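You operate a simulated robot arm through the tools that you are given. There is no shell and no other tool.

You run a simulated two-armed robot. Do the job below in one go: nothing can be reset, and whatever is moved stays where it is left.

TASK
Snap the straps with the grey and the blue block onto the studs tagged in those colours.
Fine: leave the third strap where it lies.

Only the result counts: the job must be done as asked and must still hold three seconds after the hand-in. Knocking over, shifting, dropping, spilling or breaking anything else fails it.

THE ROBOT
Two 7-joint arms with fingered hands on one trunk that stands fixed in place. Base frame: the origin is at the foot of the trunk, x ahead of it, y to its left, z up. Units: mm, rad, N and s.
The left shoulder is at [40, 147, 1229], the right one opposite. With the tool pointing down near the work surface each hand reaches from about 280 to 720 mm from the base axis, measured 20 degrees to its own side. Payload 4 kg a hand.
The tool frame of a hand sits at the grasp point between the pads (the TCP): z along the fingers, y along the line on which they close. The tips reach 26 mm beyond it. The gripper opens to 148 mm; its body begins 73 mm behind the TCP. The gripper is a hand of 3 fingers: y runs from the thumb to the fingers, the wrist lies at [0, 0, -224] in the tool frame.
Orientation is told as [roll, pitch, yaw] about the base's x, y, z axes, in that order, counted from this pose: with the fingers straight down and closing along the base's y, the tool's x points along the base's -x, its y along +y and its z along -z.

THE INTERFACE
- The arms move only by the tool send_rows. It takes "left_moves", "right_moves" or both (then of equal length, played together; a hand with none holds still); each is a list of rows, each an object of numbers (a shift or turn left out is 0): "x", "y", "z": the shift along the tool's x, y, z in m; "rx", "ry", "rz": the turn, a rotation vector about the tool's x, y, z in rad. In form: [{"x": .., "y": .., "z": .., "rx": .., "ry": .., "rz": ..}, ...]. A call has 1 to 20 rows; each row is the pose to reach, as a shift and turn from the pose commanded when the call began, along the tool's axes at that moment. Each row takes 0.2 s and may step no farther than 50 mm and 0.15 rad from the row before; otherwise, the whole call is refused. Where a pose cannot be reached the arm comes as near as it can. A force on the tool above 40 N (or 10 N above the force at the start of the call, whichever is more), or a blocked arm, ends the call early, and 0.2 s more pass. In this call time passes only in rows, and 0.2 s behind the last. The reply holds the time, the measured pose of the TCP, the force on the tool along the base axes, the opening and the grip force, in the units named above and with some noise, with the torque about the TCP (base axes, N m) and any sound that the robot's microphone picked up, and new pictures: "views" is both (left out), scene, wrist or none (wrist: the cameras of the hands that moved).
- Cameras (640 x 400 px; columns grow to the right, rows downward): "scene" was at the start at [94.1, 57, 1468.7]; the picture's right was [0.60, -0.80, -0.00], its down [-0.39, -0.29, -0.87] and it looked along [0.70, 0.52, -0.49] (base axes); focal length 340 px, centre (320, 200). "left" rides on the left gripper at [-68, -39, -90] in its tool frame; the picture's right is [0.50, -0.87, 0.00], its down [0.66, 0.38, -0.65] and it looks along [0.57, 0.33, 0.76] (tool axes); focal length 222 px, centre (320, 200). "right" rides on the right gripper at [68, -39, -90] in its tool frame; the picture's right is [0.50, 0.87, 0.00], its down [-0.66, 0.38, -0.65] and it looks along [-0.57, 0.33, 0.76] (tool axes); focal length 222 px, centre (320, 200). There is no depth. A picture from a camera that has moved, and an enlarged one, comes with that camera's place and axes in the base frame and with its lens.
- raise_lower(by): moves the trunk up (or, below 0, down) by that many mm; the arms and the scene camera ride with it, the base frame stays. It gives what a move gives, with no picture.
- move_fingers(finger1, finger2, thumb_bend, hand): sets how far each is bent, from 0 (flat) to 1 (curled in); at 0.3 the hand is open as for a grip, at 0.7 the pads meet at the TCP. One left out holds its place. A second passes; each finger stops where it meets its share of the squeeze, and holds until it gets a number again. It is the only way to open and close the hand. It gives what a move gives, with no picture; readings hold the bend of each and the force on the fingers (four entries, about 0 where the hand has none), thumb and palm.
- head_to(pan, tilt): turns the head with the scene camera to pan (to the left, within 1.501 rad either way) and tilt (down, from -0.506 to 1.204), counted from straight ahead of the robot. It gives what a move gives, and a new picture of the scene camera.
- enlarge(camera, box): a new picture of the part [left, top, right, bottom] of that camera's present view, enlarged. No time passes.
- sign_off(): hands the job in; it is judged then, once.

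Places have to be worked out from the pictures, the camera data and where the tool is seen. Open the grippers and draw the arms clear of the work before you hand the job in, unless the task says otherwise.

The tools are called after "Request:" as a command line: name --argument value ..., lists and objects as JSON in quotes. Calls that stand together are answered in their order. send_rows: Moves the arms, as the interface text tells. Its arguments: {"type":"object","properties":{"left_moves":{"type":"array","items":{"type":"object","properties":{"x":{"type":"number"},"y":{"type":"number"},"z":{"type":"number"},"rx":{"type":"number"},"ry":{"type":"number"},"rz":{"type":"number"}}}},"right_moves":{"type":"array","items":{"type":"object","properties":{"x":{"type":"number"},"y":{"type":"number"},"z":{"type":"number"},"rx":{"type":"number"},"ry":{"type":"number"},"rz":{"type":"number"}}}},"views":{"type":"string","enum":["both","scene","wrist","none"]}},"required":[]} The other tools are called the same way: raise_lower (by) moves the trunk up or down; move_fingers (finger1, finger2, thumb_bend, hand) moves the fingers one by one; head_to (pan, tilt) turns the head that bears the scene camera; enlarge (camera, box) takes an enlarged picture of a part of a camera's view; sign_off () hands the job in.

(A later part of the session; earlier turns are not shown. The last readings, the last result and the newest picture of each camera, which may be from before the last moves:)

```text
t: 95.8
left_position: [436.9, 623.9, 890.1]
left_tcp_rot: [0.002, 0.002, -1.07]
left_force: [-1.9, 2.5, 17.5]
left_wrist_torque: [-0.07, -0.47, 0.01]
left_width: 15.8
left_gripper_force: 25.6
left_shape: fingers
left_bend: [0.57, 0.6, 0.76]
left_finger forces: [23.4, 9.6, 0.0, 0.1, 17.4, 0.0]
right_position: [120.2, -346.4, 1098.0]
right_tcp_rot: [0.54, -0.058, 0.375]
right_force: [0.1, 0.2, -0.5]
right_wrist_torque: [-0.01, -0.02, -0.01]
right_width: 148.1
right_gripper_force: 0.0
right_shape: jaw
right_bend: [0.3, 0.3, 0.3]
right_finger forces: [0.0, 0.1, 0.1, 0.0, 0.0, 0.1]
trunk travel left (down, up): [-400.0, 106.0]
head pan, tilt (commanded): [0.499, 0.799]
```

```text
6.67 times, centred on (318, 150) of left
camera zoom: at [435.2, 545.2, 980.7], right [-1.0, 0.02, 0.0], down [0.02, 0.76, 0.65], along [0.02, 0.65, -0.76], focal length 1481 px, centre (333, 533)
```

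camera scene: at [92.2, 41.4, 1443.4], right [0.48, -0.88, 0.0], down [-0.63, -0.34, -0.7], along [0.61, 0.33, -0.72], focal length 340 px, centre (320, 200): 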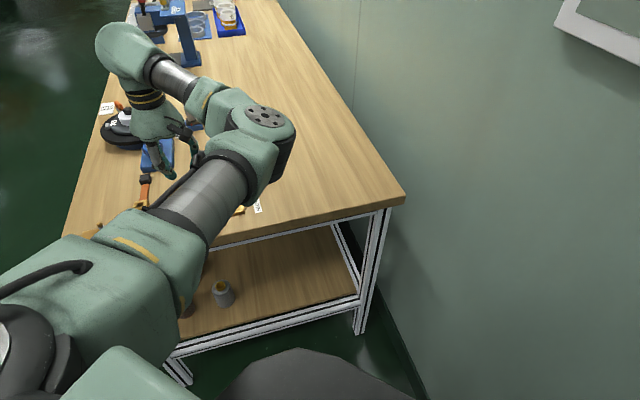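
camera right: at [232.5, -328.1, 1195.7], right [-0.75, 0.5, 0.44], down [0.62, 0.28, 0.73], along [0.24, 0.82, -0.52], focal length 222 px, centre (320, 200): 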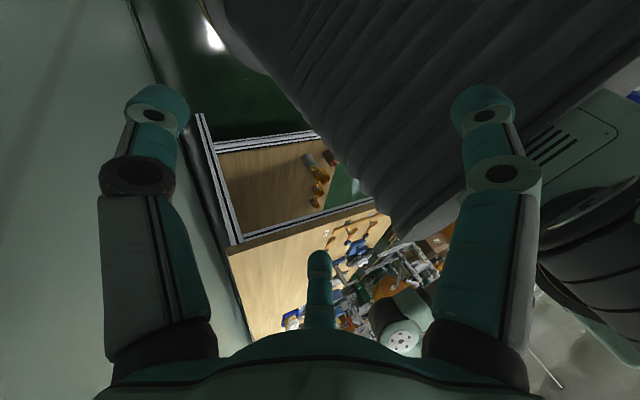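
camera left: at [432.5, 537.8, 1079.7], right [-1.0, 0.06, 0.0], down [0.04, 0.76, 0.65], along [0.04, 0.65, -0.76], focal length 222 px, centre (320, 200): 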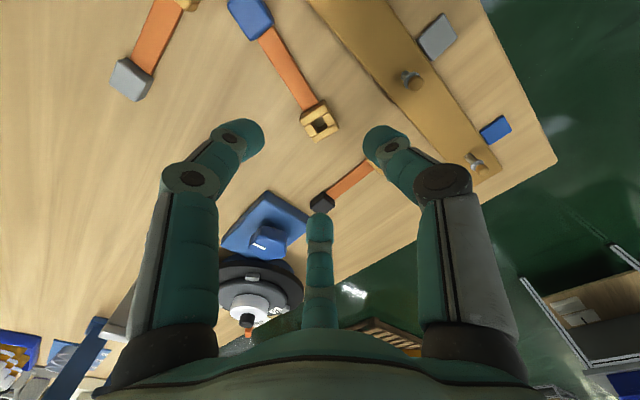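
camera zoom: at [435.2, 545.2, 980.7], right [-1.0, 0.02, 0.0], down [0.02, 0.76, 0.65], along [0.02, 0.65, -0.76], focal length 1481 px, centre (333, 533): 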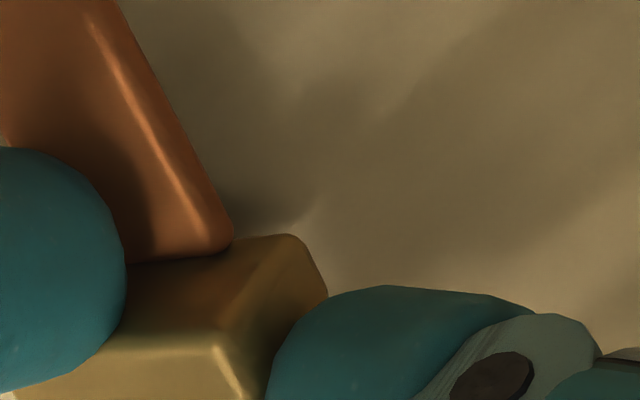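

The harder squeeze shifted the buckle toward the fingers and something presses on the table (17 N). I look at the whole grip.

Request:
enlarge --camera "left" --box '[220, 110, 420, 235]'

```text
3.20 times, centred on (320, 172) of left
camera zoom: at [435.2, 545.2, 980.7], right [-1.0, 0.02, 0.0], down [0.02, 0.76, 0.65], along [0.02, 0.65, -0.76], focal length 711 px, centre (320, 288)
```

zoom: 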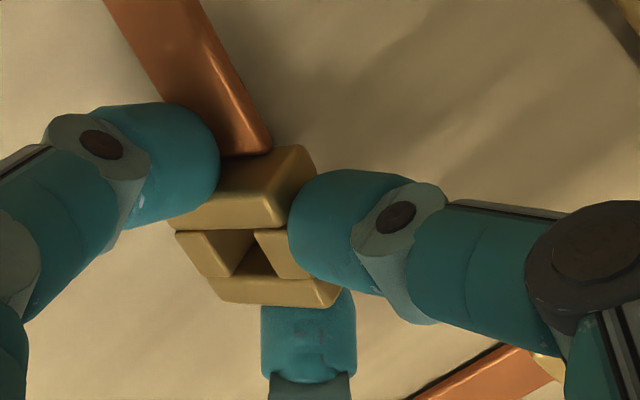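

The squeeze was unbalanced and tilted the strap. I release it to lie flat again and re-grip more gently and evenly.

Request:
move_fingers --hand "left" --finger1 0.55 --finger2 0.55 --thumb_bend 0.58

Request:
enlarge --camera "left" --box '[220, 110, 420, 235]'

```text
t: 96.8
left_position: [437.6, 623.0, 888.4]
left_tcp_rot: [0.0, -0.002, -1.072]
left_force: [-0.8, 0.2, 7.5]
left_wrist_torque: [-0.09, -0.18, 0.0]
left_width: 39.0
left_gripper_force: 3.7
left_shape: fingers
left_bend: [0.56, 0.55, 0.57]
left_finger forces: [7.3, 0.0, 0.0, 0.1, 0.0, 0.0]
right_position: [121.6, -345.5, 1097.8]
right_tcp_rot: [0.541, -0.058, 0.372]
right_force: [-0.2, 0.8, -1.1]
right_wrist_torque: [-0.02, 0.0, -0.03]
right_width: 147.7
right_gripper_force: 0.1
right_shape: jaw
right_bend: [0.3, 0.3, 0.3]
right_finger forces: [0.0, 0.0, 0.1, 0.1, 0.0, 0.1]
trunk travel left (down, up): [-400.0, 106.0]
head pan, tilt (commanded): [0.499, 0.799]
```

```text
3.20 times, centred on (320, 172) of left
camera zoom: at [436.4, 545.3, 978.9], right [-1.0, 0.02, 0.0], down [0.02, 0.76, 0.65], along [0.02, 0.65, -0.76], focal length 711 px, centre (320, 288)
```

zoom: 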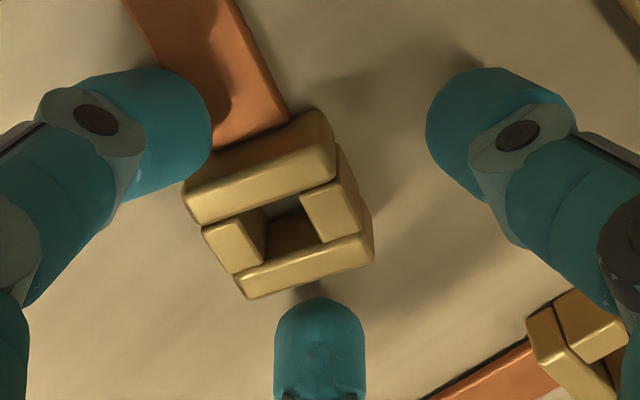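

Finger1 stands on the leather and the buckle sits 8.7 mm off in y. I raise 12 mm, re-centre, and look again.

Request:
send_rows --left_moves '[{"z": -0.006}, {"z": -0.014}, {"y": 0.0045, "z": -0.016}, {"y": 0.0087, "z": -0.016}]' --views "none"

Request:
enlarge --camera "left" --box '[264, 110, 376, 180]'

```text
t: 97.8
left_position: [446.2, 627.9, 903.8]
left_tcp_rot: [-0.003, -0.002, -1.072]
left_force: [-0.4, 1.2, 0.2]
left_wrist_torque: [-0.03, -0.02, -0.03]
left_width: 42.1
left_gripper_force: 0.0
left_shape: fingers
left_bend: [0.55, 0.55, 0.57]
left_finger forces: [0.1, 0.0, 0.0, 0.1, 0.0, 0.1]
right_position: [120.9, -344.3, 1098.4]
right_tcp_rot: [0.538, -0.06, 0.374]
right_force: [-0.5, 0.8, -0.7]
right_wrist_torque: [0.01, 0.01, -0.03]
right_width: 147.8
right_gripper_force: 0.0
right_shape: jaw
right_bend: [0.3, 0.3, 0.3]
right_finger forces: [0.0, 0.0, 0.0, 0.0, 0.0, 0.0]
trunk travel left (down, up): [-400.0, 106.0]
head pan, tilt (commanded): [0.499, 0.799]
```

```text
5.71 times, centred on (320, 145) of left
camera zoom: at [444.7, 549.5, 994.4], right [-1.0, 0.02, 0.0], down [0.02, 0.76, 0.65], along [0.02, 0.65, -0.76], focal length 1269 px, centre (320, 514)
```

zoom: 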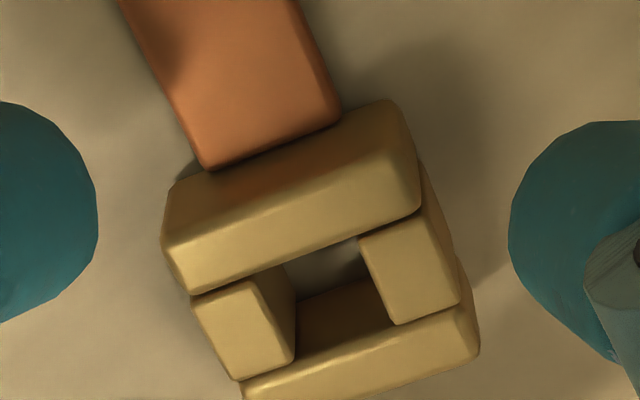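

The strap is flat and the hole is centred within 1 mm, but it turned 7°. I turn the hand with it, then lower.

Request:
send_rows --left_moves '[{"x": 0.0009, "rz": 0.06}, {"x": 0.0009, "rz": 0.125}, {"x": 0.0009, "z": 0.008, "rz": 0.125}, {"x": 0.0009, "z": 0.0155, "rz": 0.125}]' --views "none"

Request:
enlarge --camera "left" --box '[220, 110, 420, 235]'

```text
t: 98.8
left_position: [447.1, 629.0, 886.8]
left_tcp_rot: [-0.001, -0.002, -1.196]
left_force: [0.0, -0.7, -0.3]
left_wrist_torque: [0.0, -0.01, -0.02]
left_width: 41.9
left_gripper_force: 0.0
left_shape: fingers
left_bend: [0.55, 0.55, 0.57]
left_finger forces: [0.0, 0.1, 0.0, 0.0, 0.0, 0.0]
right_position: [123.7, -345.5, 1099.1]
right_tcp_rot: [0.538, -0.057, 0.374]
right_force: [0.9, -0.2, 0.0]
right_wrist_torque: [0.01, -0.02, -0.02]
right_width: 148.1
right_gripper_force: 0.1
right_shape: jaw
right_bend: [0.3, 0.3, 0.3]
right_finger forces: [0.0, 0.1, 0.1, 0.0, 0.0, 0.0]
trunk travel left (down, up): [-400.0, 106.0]
head pan, tilt (commanded): [0.499, 0.799]
```

```text
3.20 times, centred on (320, 172) of left
camera zoom: at [434.3, 551.5, 978.6], right [-0.99, 0.15, 0.0], down [0.11, 0.75, 0.65], along [0.1, 0.64, -0.76], focal length 711 px, centre (320, 288)
```

zoom: 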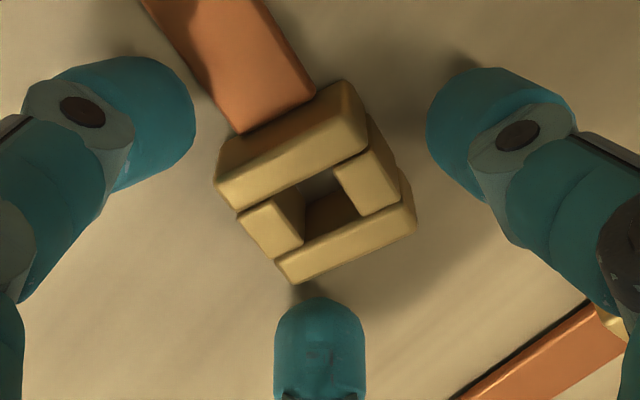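

Centred and aligned. I close in gentle, even stages.

Request:
move_fingers --hand "left" --finger1 0.6 --finger2 0.6 --thumb_bend 0.63

Request:
move_fingers --hand "left" --finger1 0.7 --finger2 0.7 --thumb_bend 0.7

Request:
enlarge --camera "left" --box '[220, 110, 420, 235]'

```text
t: 99.8
left_position: [445.8, 628.7, 888.0]
left_tcp_rot: [0.001, -0.001, -1.195]
left_force: [0.1, -0.2, -0.4]
left_wrist_torque: [-0.02, 0.02, 0.01]
left_width: 26.5
left_gripper_force: 0.5
left_shape: fingers
left_bend: [0.59, 0.6, 0.63]
left_finger forces: [0.4, 0.0, 0.0, 0.0, 0.2, 0.0]
right_position: [122.1, -344.1, 1099.1]
right_tcp_rot: [0.539, -0.057, 0.374]
right_force: [-0.4, 0.6, 0.2]
right_wrist_torque: [-0.01, 0.01, -0.01]
right_width: 148.0
right_gripper_force: 0.0
right_shape: jaw
right_bend: [0.3, 0.3, 0.3]
right_finger forces: [0.0, 0.0, 0.0, 0.0, 0.1, 0.1]
trunk travel left (down, up): [-400.0, 106.0]
head pan, tilt (commanded): [0.499, 0.799]
```

```text
t: 100.8
left_position: [446.0, 629.7, 888.7]
left_tcp_rot: [0.0, -0.001, -1.196]
left_force: [1.1, 0.4, 1.6]
left_wrist_torque: [-0.06, -0.06, 0.03]
left_width: 22.8
left_gripper_force: 11.6
left_shape: fingers
left_bend: [0.6, 0.62, 0.66]
left_finger forces: [9.6, 6.2, 0.1, 0.0, 7.8, 0.0]
right_position: [121.5, -344.5, 1099.0]
right_tcp_rot: [0.538, -0.058, 0.373]
right_force: [0.2, 0.4, 0.0]
right_wrist_torque: [0.01, -0.01, -0.03]
right_width: 148.1
right_gripper_force: 0.1
right_shape: jaw
right_bend: [0.3, 0.3, 0.3]
right_finger forces: [0.0, 0.0, 0.0, 0.0, 0.0, 0.1]
trunk travel left (down, up): [-400.0, 106.0]
head pan, tilt (commanded): [0.499, 0.799]
```

```text
3.20 times, centred on (320, 172) of left
camera zoom: at [434.3, 551.3, 979.0], right [-0.99, 0.15, 0.0], down [0.11, 0.75, 0.65], along [0.1, 0.64, -0.76], focal length 711 px, centre (320, 288)
```

zoom: 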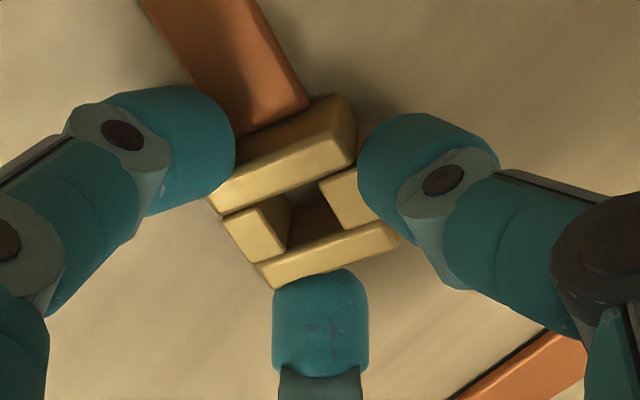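

A good even grip: 9.6, 6.2 and 7.8 N. I enlarge to record the hole position in the hand while it is still on the table, then lift.

Request:
enlarge --camera "left" --box '[280, 150, 344, 205]'

Request:
send_rows --left_moves '[{"z": -0.005}, {"z": -0.012}, {"z": -0.022}, {"z": -0.035}, {"z": -0.05}, {"z": -0.065}, {"z": -0.08}]' --views "both"

Request:
enlarge --camera "left" --box '[280, 150, 344, 205]'

```text
7.27 times, centred on (312, 178) of left
camera zoom: at [434.3, 551.3, 979.0], right [-0.99, 0.15, 0.0], down [0.11, 0.75, 0.65], along [0.1, 0.64, -0.76], focal length 1615 px, centre (378, 364)
```

zoom: 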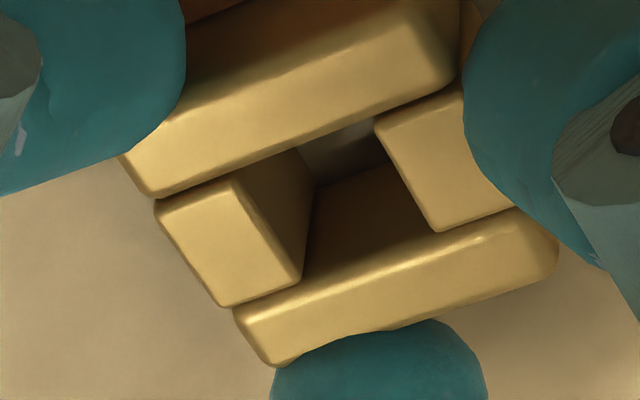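

```text
t: 102.4
left_position: [445.9, 629.2, 967.9]
left_tcp_rot: [0.0, -0.001, -1.196]
left_force: [0.3, 0.3, -0.1]
left_wrist_torque: [0.0, -0.01, 0.0]
left_width: 22.4
left_gripper_force: 9.9
left_shape: fingers
left_bend: [0.6, 0.62, 0.66]
left_finger forces: [6.4, 6.4, 0.0, 0.0, 7.4, 0.0]
right_position: [121.9, -344.8, 1098.0]
right_tcp_rot: [0.54, -0.058, 0.373]
right_force: [0.0, 0.4, -0.5]
right_wrist_torque: [0.02, 0.01, 0.0]
right_width: 148.0
right_gripper_force: 0.1
right_shape: jaw
right_bend: [0.3, 0.3, 0.3]
right_finger forces: [0.0, 0.1, 0.0, 0.0, 0.0, 0.1]
trunk travel left (down, up): [-400.0, 106.0]
head pan, tilt (commanded): [0.499, 0.799]
camera scene: at [91.9, 40.9, 1443.4], right [0.48, -0.88, 0.0], down [-0.63, -0.34, -0.7], along [0.61, 0.33, -0.72], focal length 340 px, centre (320, 200)
camera left: at [434.6, 552.0, 1059.2], right [-0.99, 0.15, 0.0], down [0.11, 0.75, 0.65], along [0.1, 0.64, -0.76], focal length 222 px, centre (320, 200)
```

scene: 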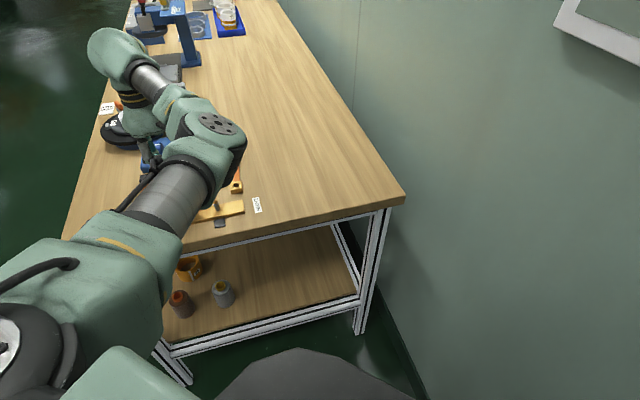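
left: 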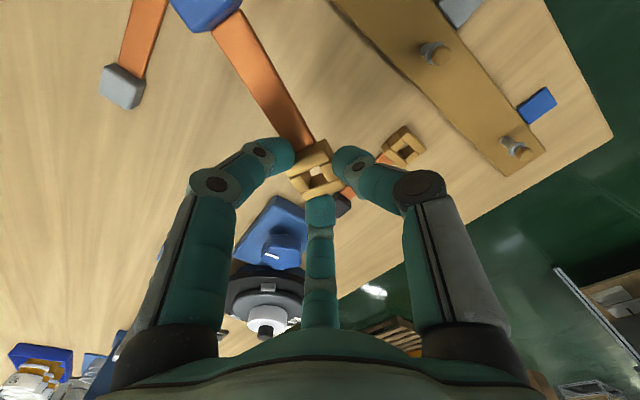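

```text
7.27 times, centred on (312, 178) of left
camera zoom: at [434.6, 552.0, 1059.2], right [-0.99, 0.15, 0.0], down [0.11, 0.75, 0.65], along [0.1, 0.64, -0.76], focal length 1615 px, centre (378, 364)
```

zoom: 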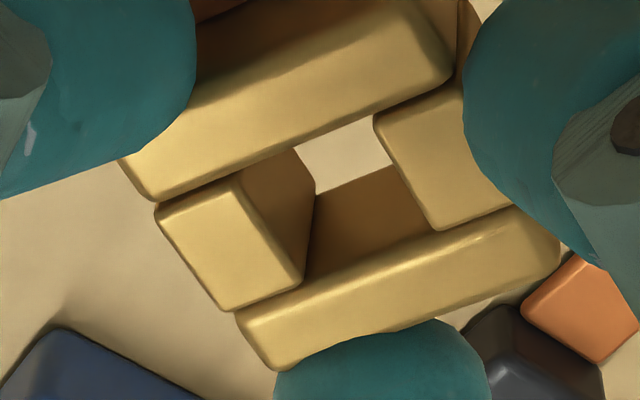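

The buckle stayed put in the hand (6.4, 6.4 and 7.4 N) and hangs level. I carry it to the blue stud at height, turning to yaw 0.7 on the way so the strap will point away from the robot.

Request:
send_rows --left_moves '[{"x": 0.0069, "y": -0.0102, "z": -0.01, "rz": -0.1354}, {"x": 0.0138, "y": -0.0203, "z": -0.02, "rz": -0.2709}, {"x": 0.0207, "y": -0.0305, "z": -0.02, "rz": -0.4063}, {"x": 0.0277, "y": -0.0406, "z": -0.02, "rz": -0.5417}, {"x": 0.0346, "y": -0.0508, "z": -0.02, "rz": -0.6771}, {"x": 0.0415, "y": -0.0609, "z": -0.02, "rz": -0.8126}, {"x": 0.0484, "y": -0.0711, "z": -0.02, "rz": -0.948}, {"x": 0.0553, "y": -0.0813, "z": -0.02, "rz": -1.0834}, {"x": 0.0622, "y": -0.0914, "z": -0.02, "rz": -1.2189}, {"x": 0.0691, "y": -0.1016, "z": -0.02, "rz": -1.3543}, {"x": 0.0761, "y": -0.1117, "z": -0.02, "rz": -1.4897}, {"x": 0.083, "y": -0.1219, "z": -0.02, "rz": -1.6251}, {"x": 0.0899, "y": -0.132, "z": -0.02, "rz": -1.7606}, {"x": 0.0968, "y": -0.1422, "z": -0.02, "rz": -1.896}]' --views "both"

```text
t: 105.4
left_position: [277.1, 668.6, 988.2]
left_tcp_rot: [-0.002, 0.002, 0.704]
left_force: [0.1, -0.4, -0.4]
left_wrist_torque: [-0.03, 0.02, 0.0]
left_width: 21.9
left_gripper_force: 9.9
left_shape: fingers
left_bend: [0.6, 0.62, 0.66]
left_finger forces: [6.4, 6.4, 0.1, 0.0, 7.2, 0.0]
right_position: [121.9, -345.0, 1097.5]
right_tcp_rot: [0.54, -0.057, 0.373]
right_force: [0.1, 0.5, 0.1]
right_wrist_torque: [-0.02, -0.01, -0.03]
right_width: 148.0
right_gripper_force: 0.0
right_shape: jaw
right_bend: [0.3, 0.3, 0.3]
right_finger forces: [0.1, 0.1, 0.0, 0.1, 0.1, 0.1]
trunk travel left (down, up): [-400.0, 106.0]
head pan, tilt (commanded): [0.499, 0.799]
camera scene: at [91.6, 41.4, 1443.4], right [0.48, -0.88, 0.0], down [-0.63, -0.34, -0.7], along [0.61, 0.33, -0.72], focal length 340 px, centre (320, 200)
camera left: at [354.4, 681.2, 1078.6], right [0.18, -0.98, 0.0], down [-0.74, -0.13, 0.65], along [-0.64, -0.12, -0.76], focal length 222 px, centre (320, 200)
```

scene: 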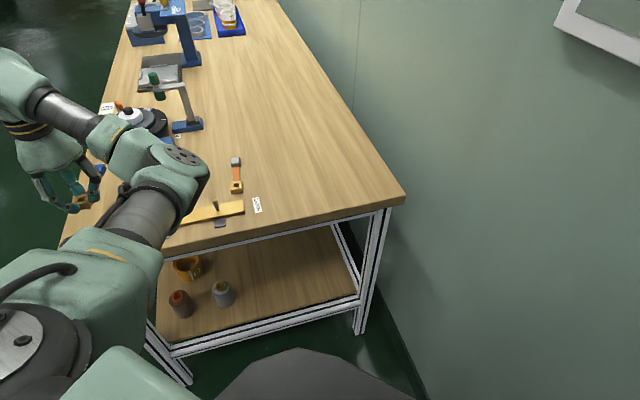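
left: 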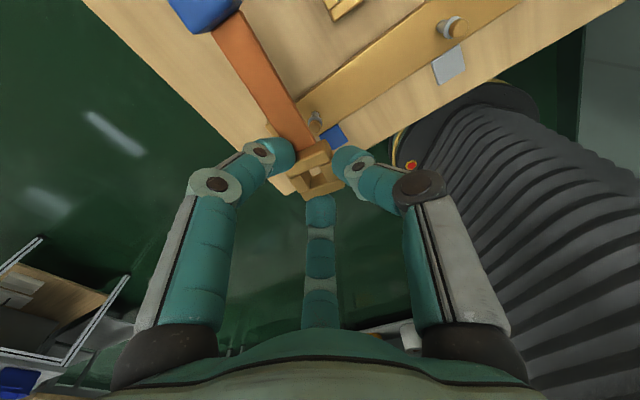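

The buckle is above the blue stud, which is visible just beyond it. I enlarge both views to measure the offset.

Request:
enlarge --camera "left" --box '[272, 95, 368, 155]'

Request:
enlarge --camera "left" --box '[280, 150, 344, 205]'

Request:
enlarge --camera "scene" --box '[50, 180, 114, 220]'

```text
6.67 times, centred on (320, 125) of left
camera zoom: at [354.4, 681.2, 1078.6], right [0.18, -0.98, 0.0], down [-0.74, -0.13, 0.65], along [-0.64, -0.12, -0.76], focal length 1481 px, centre (320, 700)
```

zoom: 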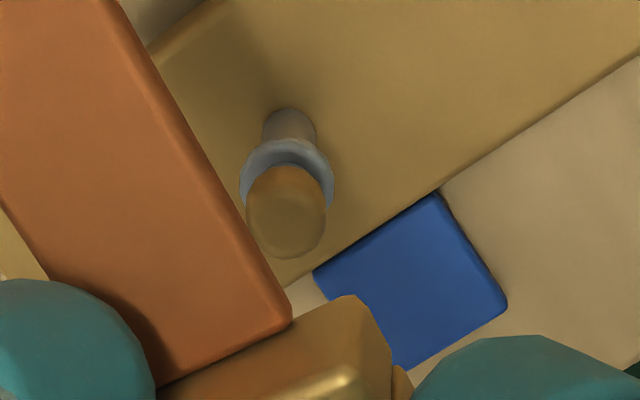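

```text
7.27 times, centred on (312, 178) of left
camera zoom: at [354.4, 681.2, 1078.6], right [0.18, -0.98, 0.0], down [-0.74, -0.13, 0.65], along [-0.64, -0.12, -0.76], focal length 1615 px, centre (378, 364)
```

zoom: 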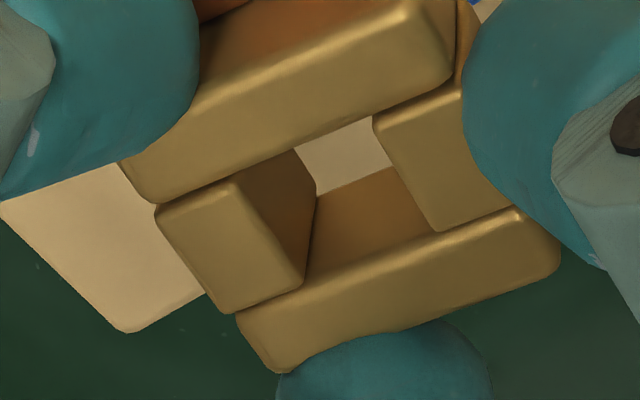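

```text
10.00 times, centred on (82, 200) of scene
camera zoom: at [91.6, 41.4, 1443.4], right [0.48, -0.88, 0.0], down [-0.63, -0.34, -0.7], along [0.61, 0.33, -0.72], focal length 3400 px, centre (2700, 200)
```

zoom: 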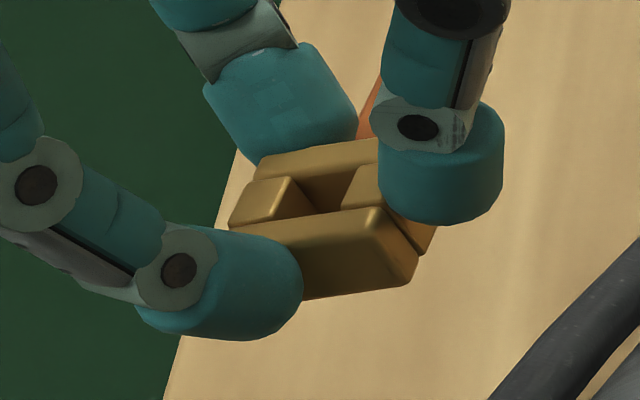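

From the wrist view the stud is at about tool (-4.2, 2.9) and the hole at about (-0.7, 3.7). I cross-check with a closer scene view.

Request:
enlarge --camera "scene" --box '[68, 190, 100, 210]'

```text
16.00 times, centred on (84, 200) of scene
camera zoom: at [91.6, 41.4, 1443.4], right [0.48, -0.88, 0.0], down [-0.63, -0.34, -0.7], along [0.61, 0.33, -0.72], focal length 5440 px, centre (4096, 200)
```

zoom: 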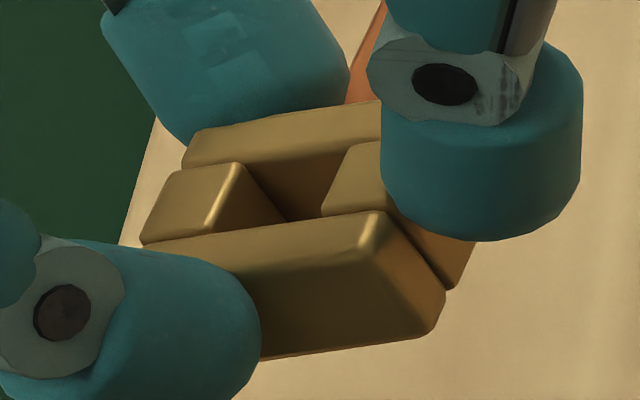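

I look for the stud in the present scene view as well, so both cameras give a relative offset.

Request:
enlarge --camera "scene" --box '[70, 195, 150, 245]'

```text
8.00 times, centred on (110, 220) of scene
camera zoom: at [91.6, 41.4, 1443.4], right [0.48, -0.88, 0.0], down [-0.63, -0.34, -0.7], along [0.61, 0.33, -0.72], focal length 2720 px, centre (2000, 40)
```

zoom: 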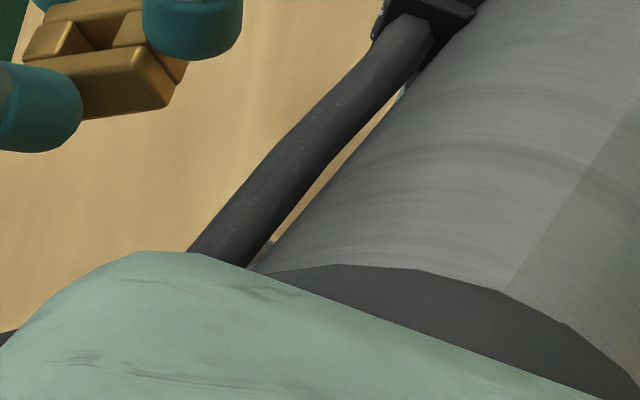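

The stud is hidden behind the arm there. I apply most of the correction (-2.3 mm in x), lower to z of about 950 and look again.

Request:
send_rows --left_moves '[{"x": -0.0012, "z": 0.013}, {"x": -0.0023, "z": 0.026}, {"x": -0.0023, "z": 0.038}]' --views "none"

Request:
enlarge --camera "left" --box '[272, 120, 368, 180]'

Request:
enlarge --camera "scene" --box '[64, 195, 128, 235]'

```text
t: 106.2
left_position: [279.8, 669.0, 948.9]
left_tcp_rot: [-0.003, 0.001, 0.701]
left_force: [-0.5, 0.6, -0.5]
left_wrist_torque: [0.0, 0.03, -0.04]
left_width: 21.9
left_gripper_force: 10.0
left_shape: fingers
left_bend: [0.6, 0.62, 0.66]
left_finger forces: [6.4, 6.3, 0.0, 0.1, 7.2, 0.0]
right_position: [122.8, -344.3, 1097.9]
right_tcp_rot: [0.537, -0.058, 0.373]
right_force: [-0.2, -0.4, -0.1]
right_wrist_torque: [0.01, 0.01, 0.01]
right_width: 148.1
right_gripper_force: 0.0
right_shape: jaw
right_bend: [0.3, 0.3, 0.3]
right_finger forces: [0.1, 0.0, 0.1, 0.0, 0.0, 0.0]
trunk travel left (down, up): [-400.0, 106.0]
head pan, tilt (commanded): [0.499, 0.799]
```

```text
6.67 times, centred on (320, 150) of left
camera zoom: at [357.0, 681.9, 1040.3], right [0.17, -0.98, 0.0], down [-0.75, -0.13, 0.65], along [-0.64, -0.12, -0.76], focal length 1481 px, centre (320, 533)
```

zoom: 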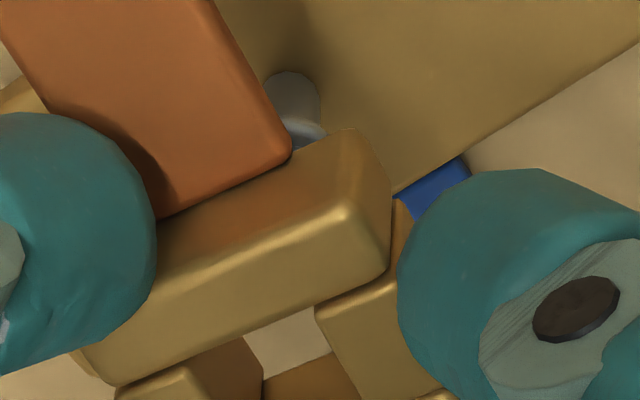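

```text
10.00 times, centred on (96, 215) of scene
camera zoom: at [92.0, 41.4, 1443.4], right [0.48, -0.88, 0.0], down [-0.63, -0.34, -0.7], along [0.61, 0.33, -0.72], focal length 3400 px, centre (2560, 50)
```

zoom: 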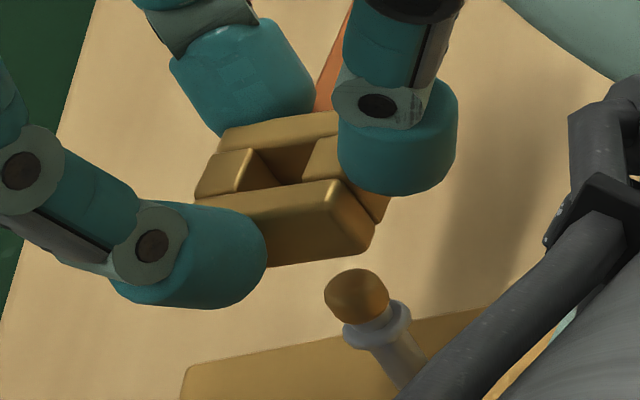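

Now the scene camera sees both buckle and stud. I enlarge each for a precise comparison.

Request:
enlarge --camera "scene" --box '[78, 200, 110, 220]'

Request:
enlarge --camera "scene" --box '[86, 215, 118, 235]'

Request:
enlarge --camera "left" --box '[280, 120, 344, 205]'

```text
16.00 times, centred on (94, 210) of scene
camera zoom: at [92.0, 41.4, 1443.4], right [0.48, -0.88, 0.0], down [-0.63, -0.34, -0.7], along [0.61, 0.33, -0.72], focal length 5440 px, centre (3936, 40)
```

zoom: 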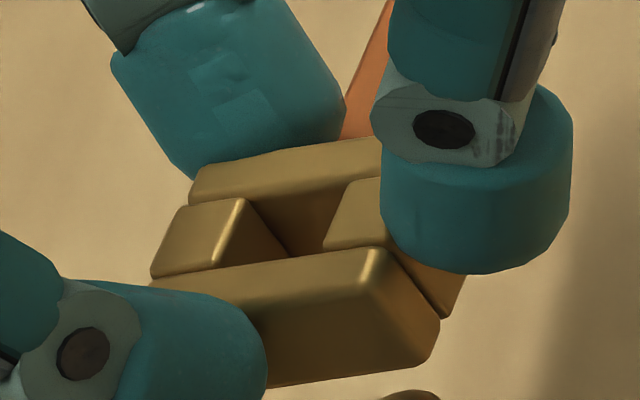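

```text
16.00 times, centred on (102, 225) of scene
camera zoom: at [92.0, 41.4, 1443.4], right [0.48, -0.88, 0.0], down [-0.63, -0.34, -0.7], along [0.61, 0.33, -0.72], focal length 5440 px, centre (3808, -200)
```

zoom: 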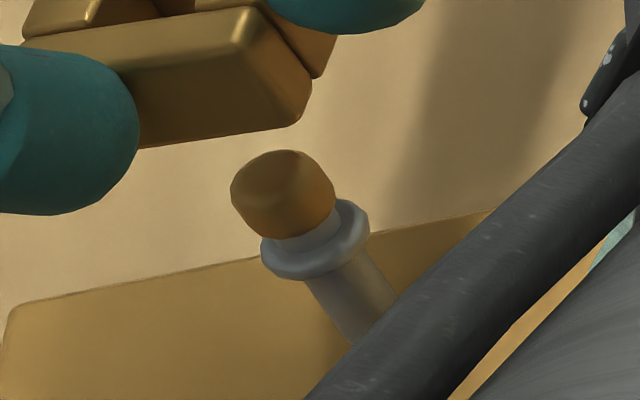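

```text
4.71 times, centred on (312, 162) of left
camera zoom: at [357.0, 681.9, 1040.3], right [0.17, -0.98, 0.0], down [-0.75, -0.13, 0.65], along [-0.64, -0.12, -0.76], focal length 1045 px, centre (358, 376)
```

zoom: 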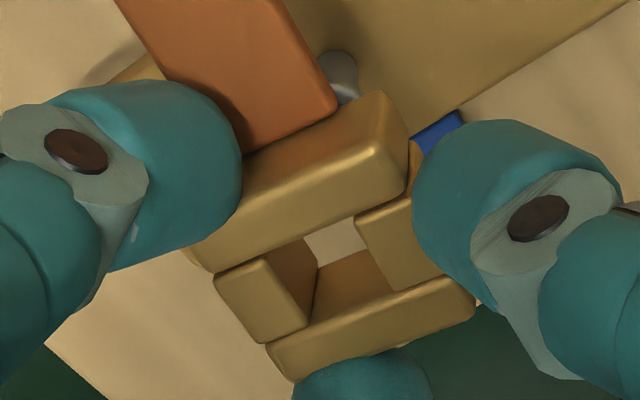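

Combining both views, the hole is about 2.9 mm in +x and 0.7 mm in +y (base) off the stud. I correct for that and lower to just above the head (z of about 942).

Request:
send_rows --left_moves '[{"x": 0.0027, "y": 0.0013, "z": 0.003}, {"x": 0.0027, "y": 0.0013, "z": 0.008}]' --views "none"

Request:
enlarge --camera "scene" --box '[80, 205, 112, 225]'

Request:
enlarge --camera "scene" --box '[86, 215, 118, 235]'

Request:
enlarge --camera "left" --box '[280, 120, 344, 205]'

```text
t: 106.8
left_position: [277.0, 668.8, 941.9]
left_tcp_rot: [-0.002, 0.002, 0.699]
left_force: [0.3, -0.2, -0.5]
left_wrist_torque: [-0.01, 0.0, -0.02]
left_width: 21.8
left_gripper_force: 10.2
left_shape: fingers
left_bend: [0.6, 0.62, 0.66]
left_finger forces: [6.4, 6.4, 0.1, 0.1, 7.0, 0.0]
right_position: [121.3, -344.4, 1098.6]
right_tcp_rot: [0.54, -0.057, 0.373]
right_force: [-0.8, 0.0, -0.3]
right_wrist_torque: [-0.01, -0.01, -0.02]
right_width: 147.8
right_gripper_force: 0.1
right_shape: jaw
right_bend: [0.3, 0.3, 0.3]
right_finger forces: [0.1, 0.0, 0.1, 0.0, 0.0, 0.0]
trunk travel left (down, up): [-400.0, 106.0]
head pan, tilt (commanded): [0.499, 0.799]
```

```text
16.00 times, centred on (96, 215) of scene
camera zoom: at [92.0, 41.4, 1443.4], right [0.48, -0.88, 0.0], down [-0.63, -0.34, -0.7], along [0.61, 0.33, -0.72], focal length 5440 px, centre (3904, -40)
```

zoom: 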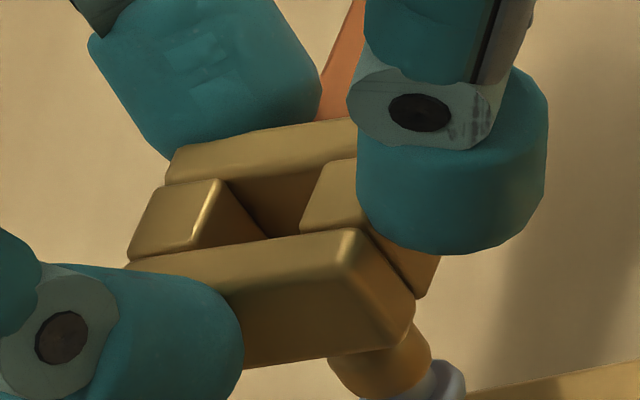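

```text
16.00 times, centred on (102, 225) of scene
camera zoom: at [92.0, 41.4, 1443.4], right [0.48, -0.88, 0.0], down [-0.63, -0.34, -0.7], along [0.61, 0.33, -0.72], focal length 5440 px, centre (3808, -200)
```

zoom: 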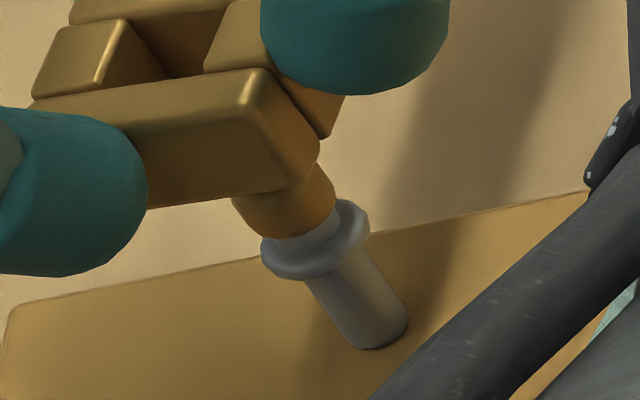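

```text
4.71 times, centred on (312, 162) of left
camera zoom: at [353.5, 681.3, 1032.3], right [0.18, -0.98, 0.0], down [-0.75, -0.13, 0.65], along [-0.64, -0.12, -0.76], focal length 1045 px, centre (358, 376)
```

zoom: 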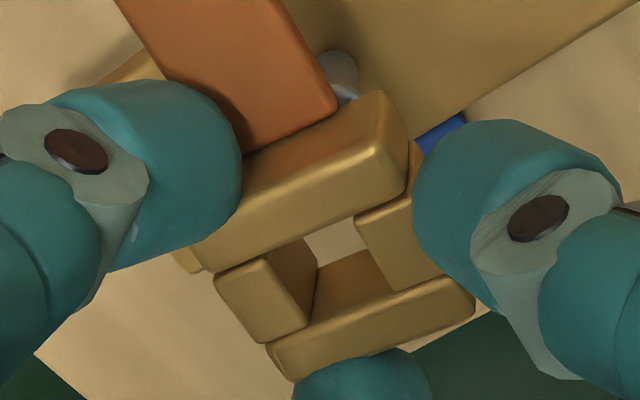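

Both cameras now average to an offset of about zero. I lower slowly in 1.5 mm steps and watch the force.

Request:
send_rows --left_moves '[{"z": 0.0015}, {"z": 0.003}, {"z": 0.0045}, {"z": 0.006}, {"z": 0.0075}, {"z": 0.009}]' --views "none"

Request:
enlarge --camera "scene" --box '[82, 207, 114, 227]'

Request:
enlarge --camera "left" --box '[280, 150, 344, 205]'

```text
t: 108.2
left_position: [276.6, 667.4, 932.0]
left_tcp_rot: [-0.002, 0.003, 0.7]
left_force: [0.9, 0.1, -0.5]
left_wrist_torque: [-0.02, -0.03, -0.02]
left_width: 22.4
left_gripper_force: 10.1
left_shape: fingers
left_bend: [0.6, 0.62, 0.66]
left_finger forces: [6.5, 6.5, 0.1, 0.1, 7.1, 0.0]
right_position: [121.9, -344.8, 1097.7]
right_tcp_rot: [0.539, -0.057, 0.374]
right_force: [0.5, 0.9, -0.4]
right_wrist_torque: [-0.01, -0.01, -0.01]
right_width: 148.1
right_gripper_force: 0.0
right_shape: jaw
right_bend: [0.3, 0.3, 0.3]
right_finger forces: [0.0, 0.0, 0.0, 0.0, 0.0, 0.0]
trunk travel left (down, up): [-400.0, 106.0]
head pan, tilt (commanded): [0.499, 0.799]
```

```text
16.00 times, centred on (98, 217) of scene
camera zoom: at [91.9, 41.2, 1443.4], right [0.48, -0.88, 0.0], down [-0.63, -0.34, -0.7], along [0.61, 0.33, -0.72], focal length 5440 px, centre (3872, -72)
```

zoom: 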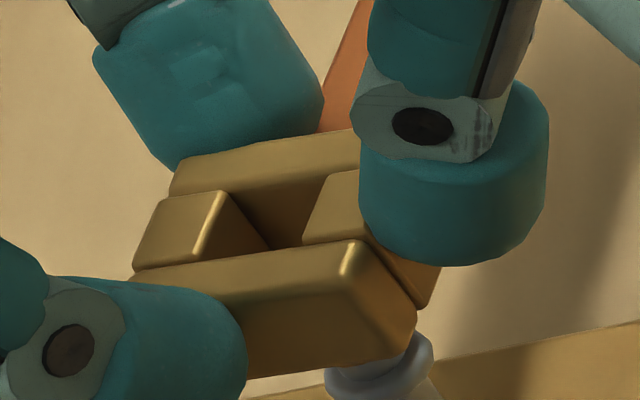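

```text
7.27 times, centred on (312, 178) of left
camera zoom: at [353.8, 681.0, 1023.6], right [0.17, -0.98, 0.0], down [-0.74, -0.13, 0.65], along [-0.64, -0.12, -0.76], focal length 1615 px, centre (378, 364)
```

zoom: 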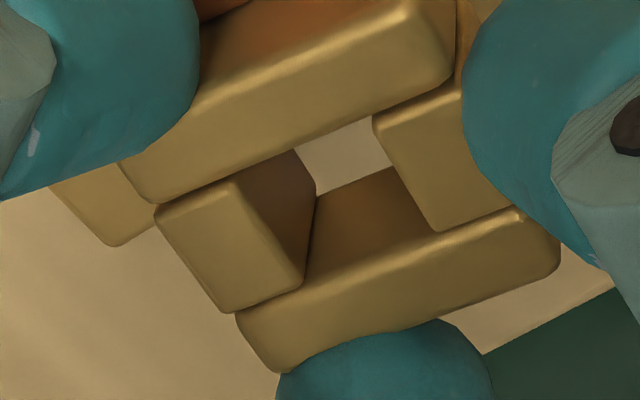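

No contact and the buckle bottom is now below the top of the head, so the head is going in. I continue in small steps.

Request:
send_rows --left_moves '[{"z": 0.0015}, {"z": 0.003}, {"z": 0.0045}, {"z": 0.006}]' --views "none"

Request:
enlarge --camera "scene" --box '[82, 207, 114, 227]'

Request:
enlarge --camera "left" --box '[280, 150, 344, 205]'

```text
t: 109.2
left_position: [277.0, 668.5, 927.3]
left_tcp_rot: [-0.002, 0.002, 0.699]
left_force: [-0.4, -0.1, -0.8]
left_wrist_torque: [-0.01, 0.01, -0.02]
left_width: 22.0
left_gripper_force: 9.9
left_shape: fingers
left_bend: [0.6, 0.62, 0.66]
left_finger forces: [6.4, 6.4, 0.1, 0.0, 7.1, 0.0]
right_position: [123.8, -343.8, 1098.2]
right_tcp_rot: [0.54, -0.057, 0.372]
right_force: [-0.3, -0.4, 0.6]
right_wrist_torque: [0.0, -0.02, 0.01]
right_width: 148.0
right_gripper_force: 0.1
right_shape: jaw
right_bend: [0.3, 0.3, 0.3]
right_finger forces: [0.1, 0.0, 0.0, 0.0, 0.1, 0.0]
trunk travel left (down, up): [-400.0, 106.0]
head pan, tilt (commanded): [0.499, 0.799]
```

```text
16.00 times, centred on (98, 217) of scene
camera zoom: at [91.9, 41.3, 1443.4], right [0.48, -0.88, 0.0], down [-0.63, -0.34, -0.7], along [0.61, 0.33, -0.72], focal length 5440 px, centre (3872, -72)
```

zoom: 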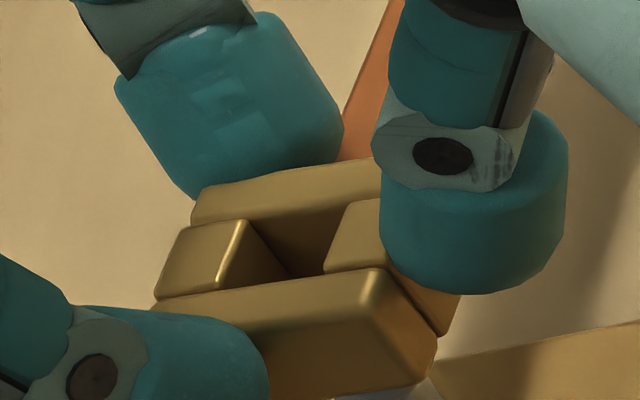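

```text
7.27 times, centred on (312, 178) of left
camera zoom: at [353.9, 681.2, 1017.8], right [0.17, -0.98, 0.0], down [-0.74, -0.13, 0.65], along [-0.64, -0.12, -0.76], focal length 1615 px, centre (378, 364)
```

zoom: 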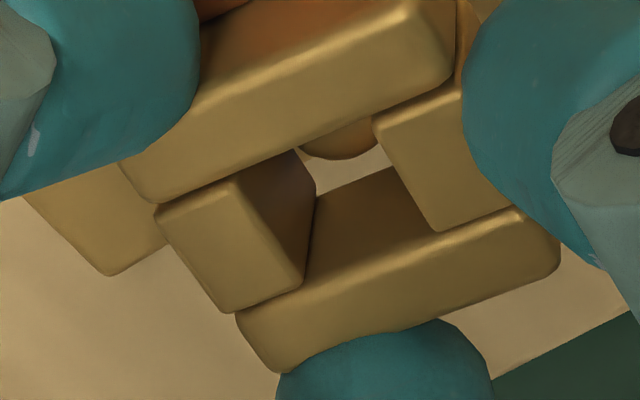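

The head is now clearly visible inside the hole and well centred, still without contact force. Before pushing over the ring I raise the grip force evenly.

Request:
move_fingers --hand "left" --finger1 0.75 --finger2 0.75 --thumb_bend 0.75

Request:
enlarge --camera "left" --box '[270, 140, 350, 205]'

```text
t: 110.2
left_position: [278.2, 668.0, 927.2]
left_tcp_rot: [-0.003, 0.002, 0.701]
left_force: [0.4, 0.1, -0.9]
left_wrist_torque: [-0.02, 0.02, -0.02]
left_width: 14.3
left_gripper_force: 11.4
left_shape: fingers
left_bend: [0.61, 0.62, 0.71]
left_finger forces: [7.5, 7.5, 0.0, 0.0, 8.0, 0.0]
right_position: [121.8, -344.8, 1098.8]
right_tcp_rot: [0.539, -0.057, 0.374]
right_force: [-0.6, -0.5, 0.1]
right_wrist_torque: [0.01, 0.02, 0.03]
right_width: 147.9
right_gripper_force: 0.0
right_shape: jaw
right_bend: [0.3, 0.3, 0.3]
right_finger forces: [0.1, 0.0, 0.1, 0.0, 0.1, 0.0]
trunk travel left (down, up): [-400.0, 106.0]
head pan, tilt (commanded): [0.499, 0.799]
```

```text
6.15 times, centred on (310, 172) of left
camera zoom: at [353.9, 681.3, 1017.9], right [0.18, -0.98, 0.0], down [-0.74, -0.13, 0.65], along [-0.64, -0.12, -0.76], focal length 1367 px, centre (382, 369)
```

zoom: 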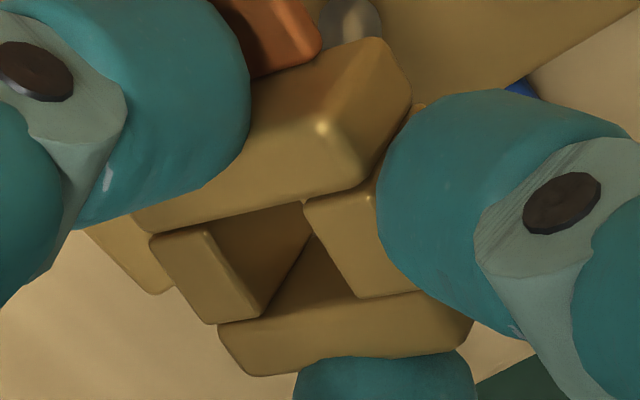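

The stronger squeeze made the buckle tilt in the hand. I check with the scene view how much.

Request:
enlarge --camera "scene" --box '[70, 190, 134, 230]'

Request:
enlarge --camera "left" --box '[160, 0, 440, 240]'

```text
10.00 times, centred on (102, 210) of scene
camera zoom: at [92.1, 41.3, 1443.4], right [0.48, -0.88, 0.0], down [-0.63, -0.34, -0.7], along [0.61, 0.33, -0.72], focal length 3400 px, centre (2500, 100)
```

zoom: 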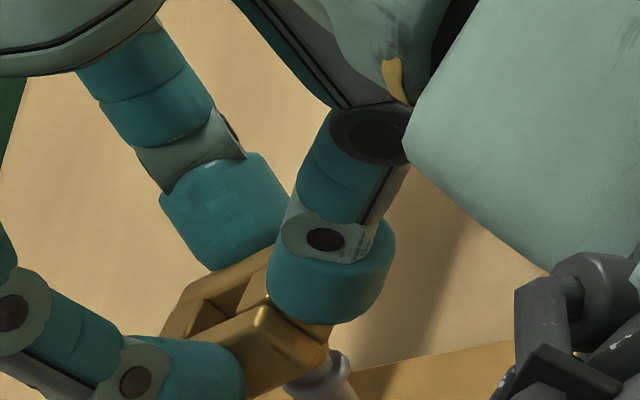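

```text
1.67 times, centred on (300, 120) of left
camera zoom: at [353.9, 681.3, 1017.9], right [0.18, -0.98, 0.0], down [-0.74, -0.13, 0.65], along [-0.64, -0.12, -0.76], focal length 370 px, centre (353, 333)
```

zoom: 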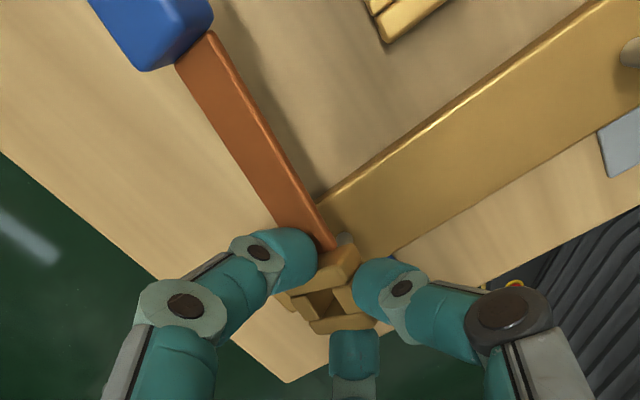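

I need to know which way it tilted; I enlarge the leather and block.

Request:
enlarge --camera "left" --box '[180, 0, 340, 150]'

Request:
enlarge --camera "scene" --box '[80, 205, 112, 230]'

```text
2.67 times, centred on (260, 75) of left
camera zoom: at [353.9, 681.3, 1017.9], right [0.18, -0.98, 0.0], down [-0.74, -0.13, 0.65], along [-0.64, -0.12, -0.76], focal length 592 px, centre (480, 533)
```

zoom: 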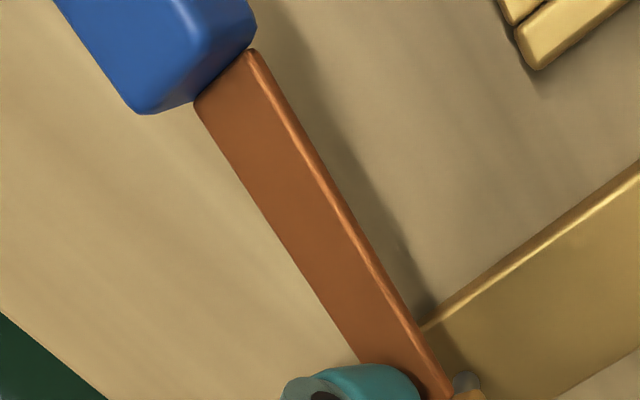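

```text
16.00 times, centred on (96, 218) of scene
camera zoom: at [92.1, 41.3, 1443.4], right [0.48, -0.88, 0.0], down [-0.63, -0.34, -0.7], along [0.61, 0.33, -0.72], focal length 5440 px, centre (3904, -80)
```

zoom: 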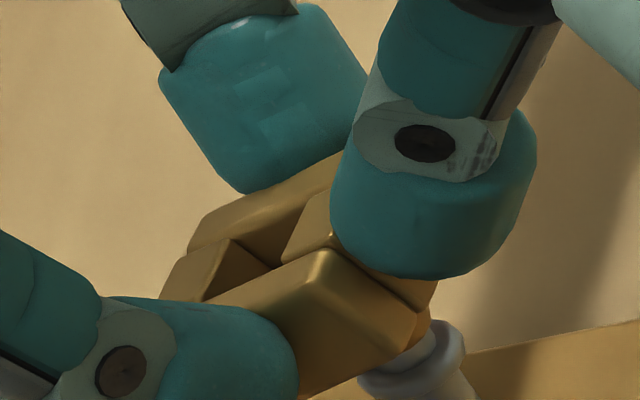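

The buckle rolled about 17°, thumb side up. I ease the thumb back to the previous level to undo this.

Request:
move_fingers --hand "left" --finger1 0.64 --finger2 0.65 --thumb_bend 0.66

Request:
enlarge --camera "scene" --box '[80, 205, 112, 230]'

Request:
enlarge --camera "left" --box '[270, 140, 350, 205]'

```text
t: 111.2
left_position: [276.1, 669.7, 927.1]
left_tcp_rot: [-0.003, 0.002, 0.701]
left_force: [-0.2, -0.1, -0.8]
left_wrist_torque: [-0.02, 0.04, -0.04]
left_width: 18.7
left_gripper_force: 3.7
left_shape: fingers
left_bend: [0.61, 0.62, 0.66]
left_finger forces: [3.1, 3.0, 0.0, 0.1, 0.0, 0.0]
right_position: [122.0, -344.4, 1099.7]
right_tcp_rot: [0.541, -0.059, 0.374]
right_force: [0.1, -0.6, -0.4]
right_wrist_torque: [0.01, 0.01, -0.04]
right_width: 147.9
right_gripper_force: 0.1
right_shape: jaw
right_bend: [0.3, 0.3, 0.3]
right_finger forces: [0.0, 0.0, 0.1, 0.0, 0.1, 0.1]
trunk travel left (down, up): [-400.0, 106.0]
head pan, tilt (commanded): [0.499, 0.799]
```

```text
16.00 times, centred on (96, 218) of scene
camera zoom: at [92.0, 41.2, 1443.4], right [0.48, -0.88, 0.0], down [-0.63, -0.34, -0.7], along [0.61, 0.33, -0.72], focal length 5440 px, centre (3904, -80)
```

zoom: 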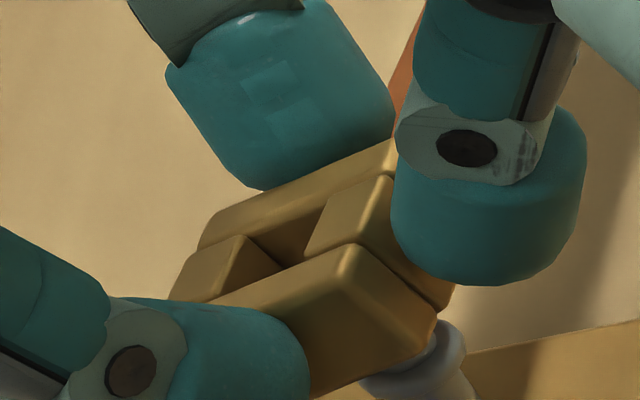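

```text
6.15 times, centred on (310, 172) of left
camera zoom: at [353.8, 681.3, 1017.9], right [0.18, -0.98, 0.0], down [-0.74, -0.13, 0.65], along [-0.64, -0.12, -0.76], focal length 1367 px, centre (382, 369)
```

zoom: 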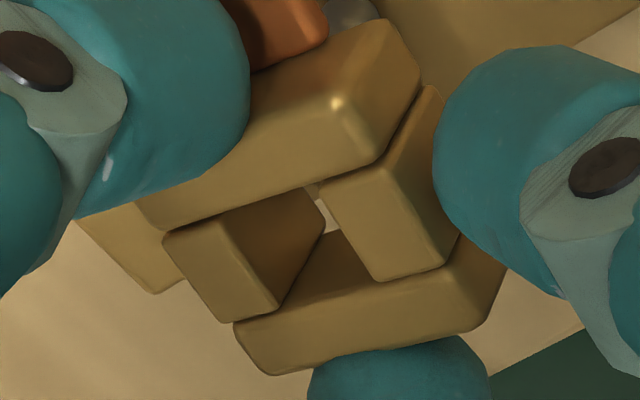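

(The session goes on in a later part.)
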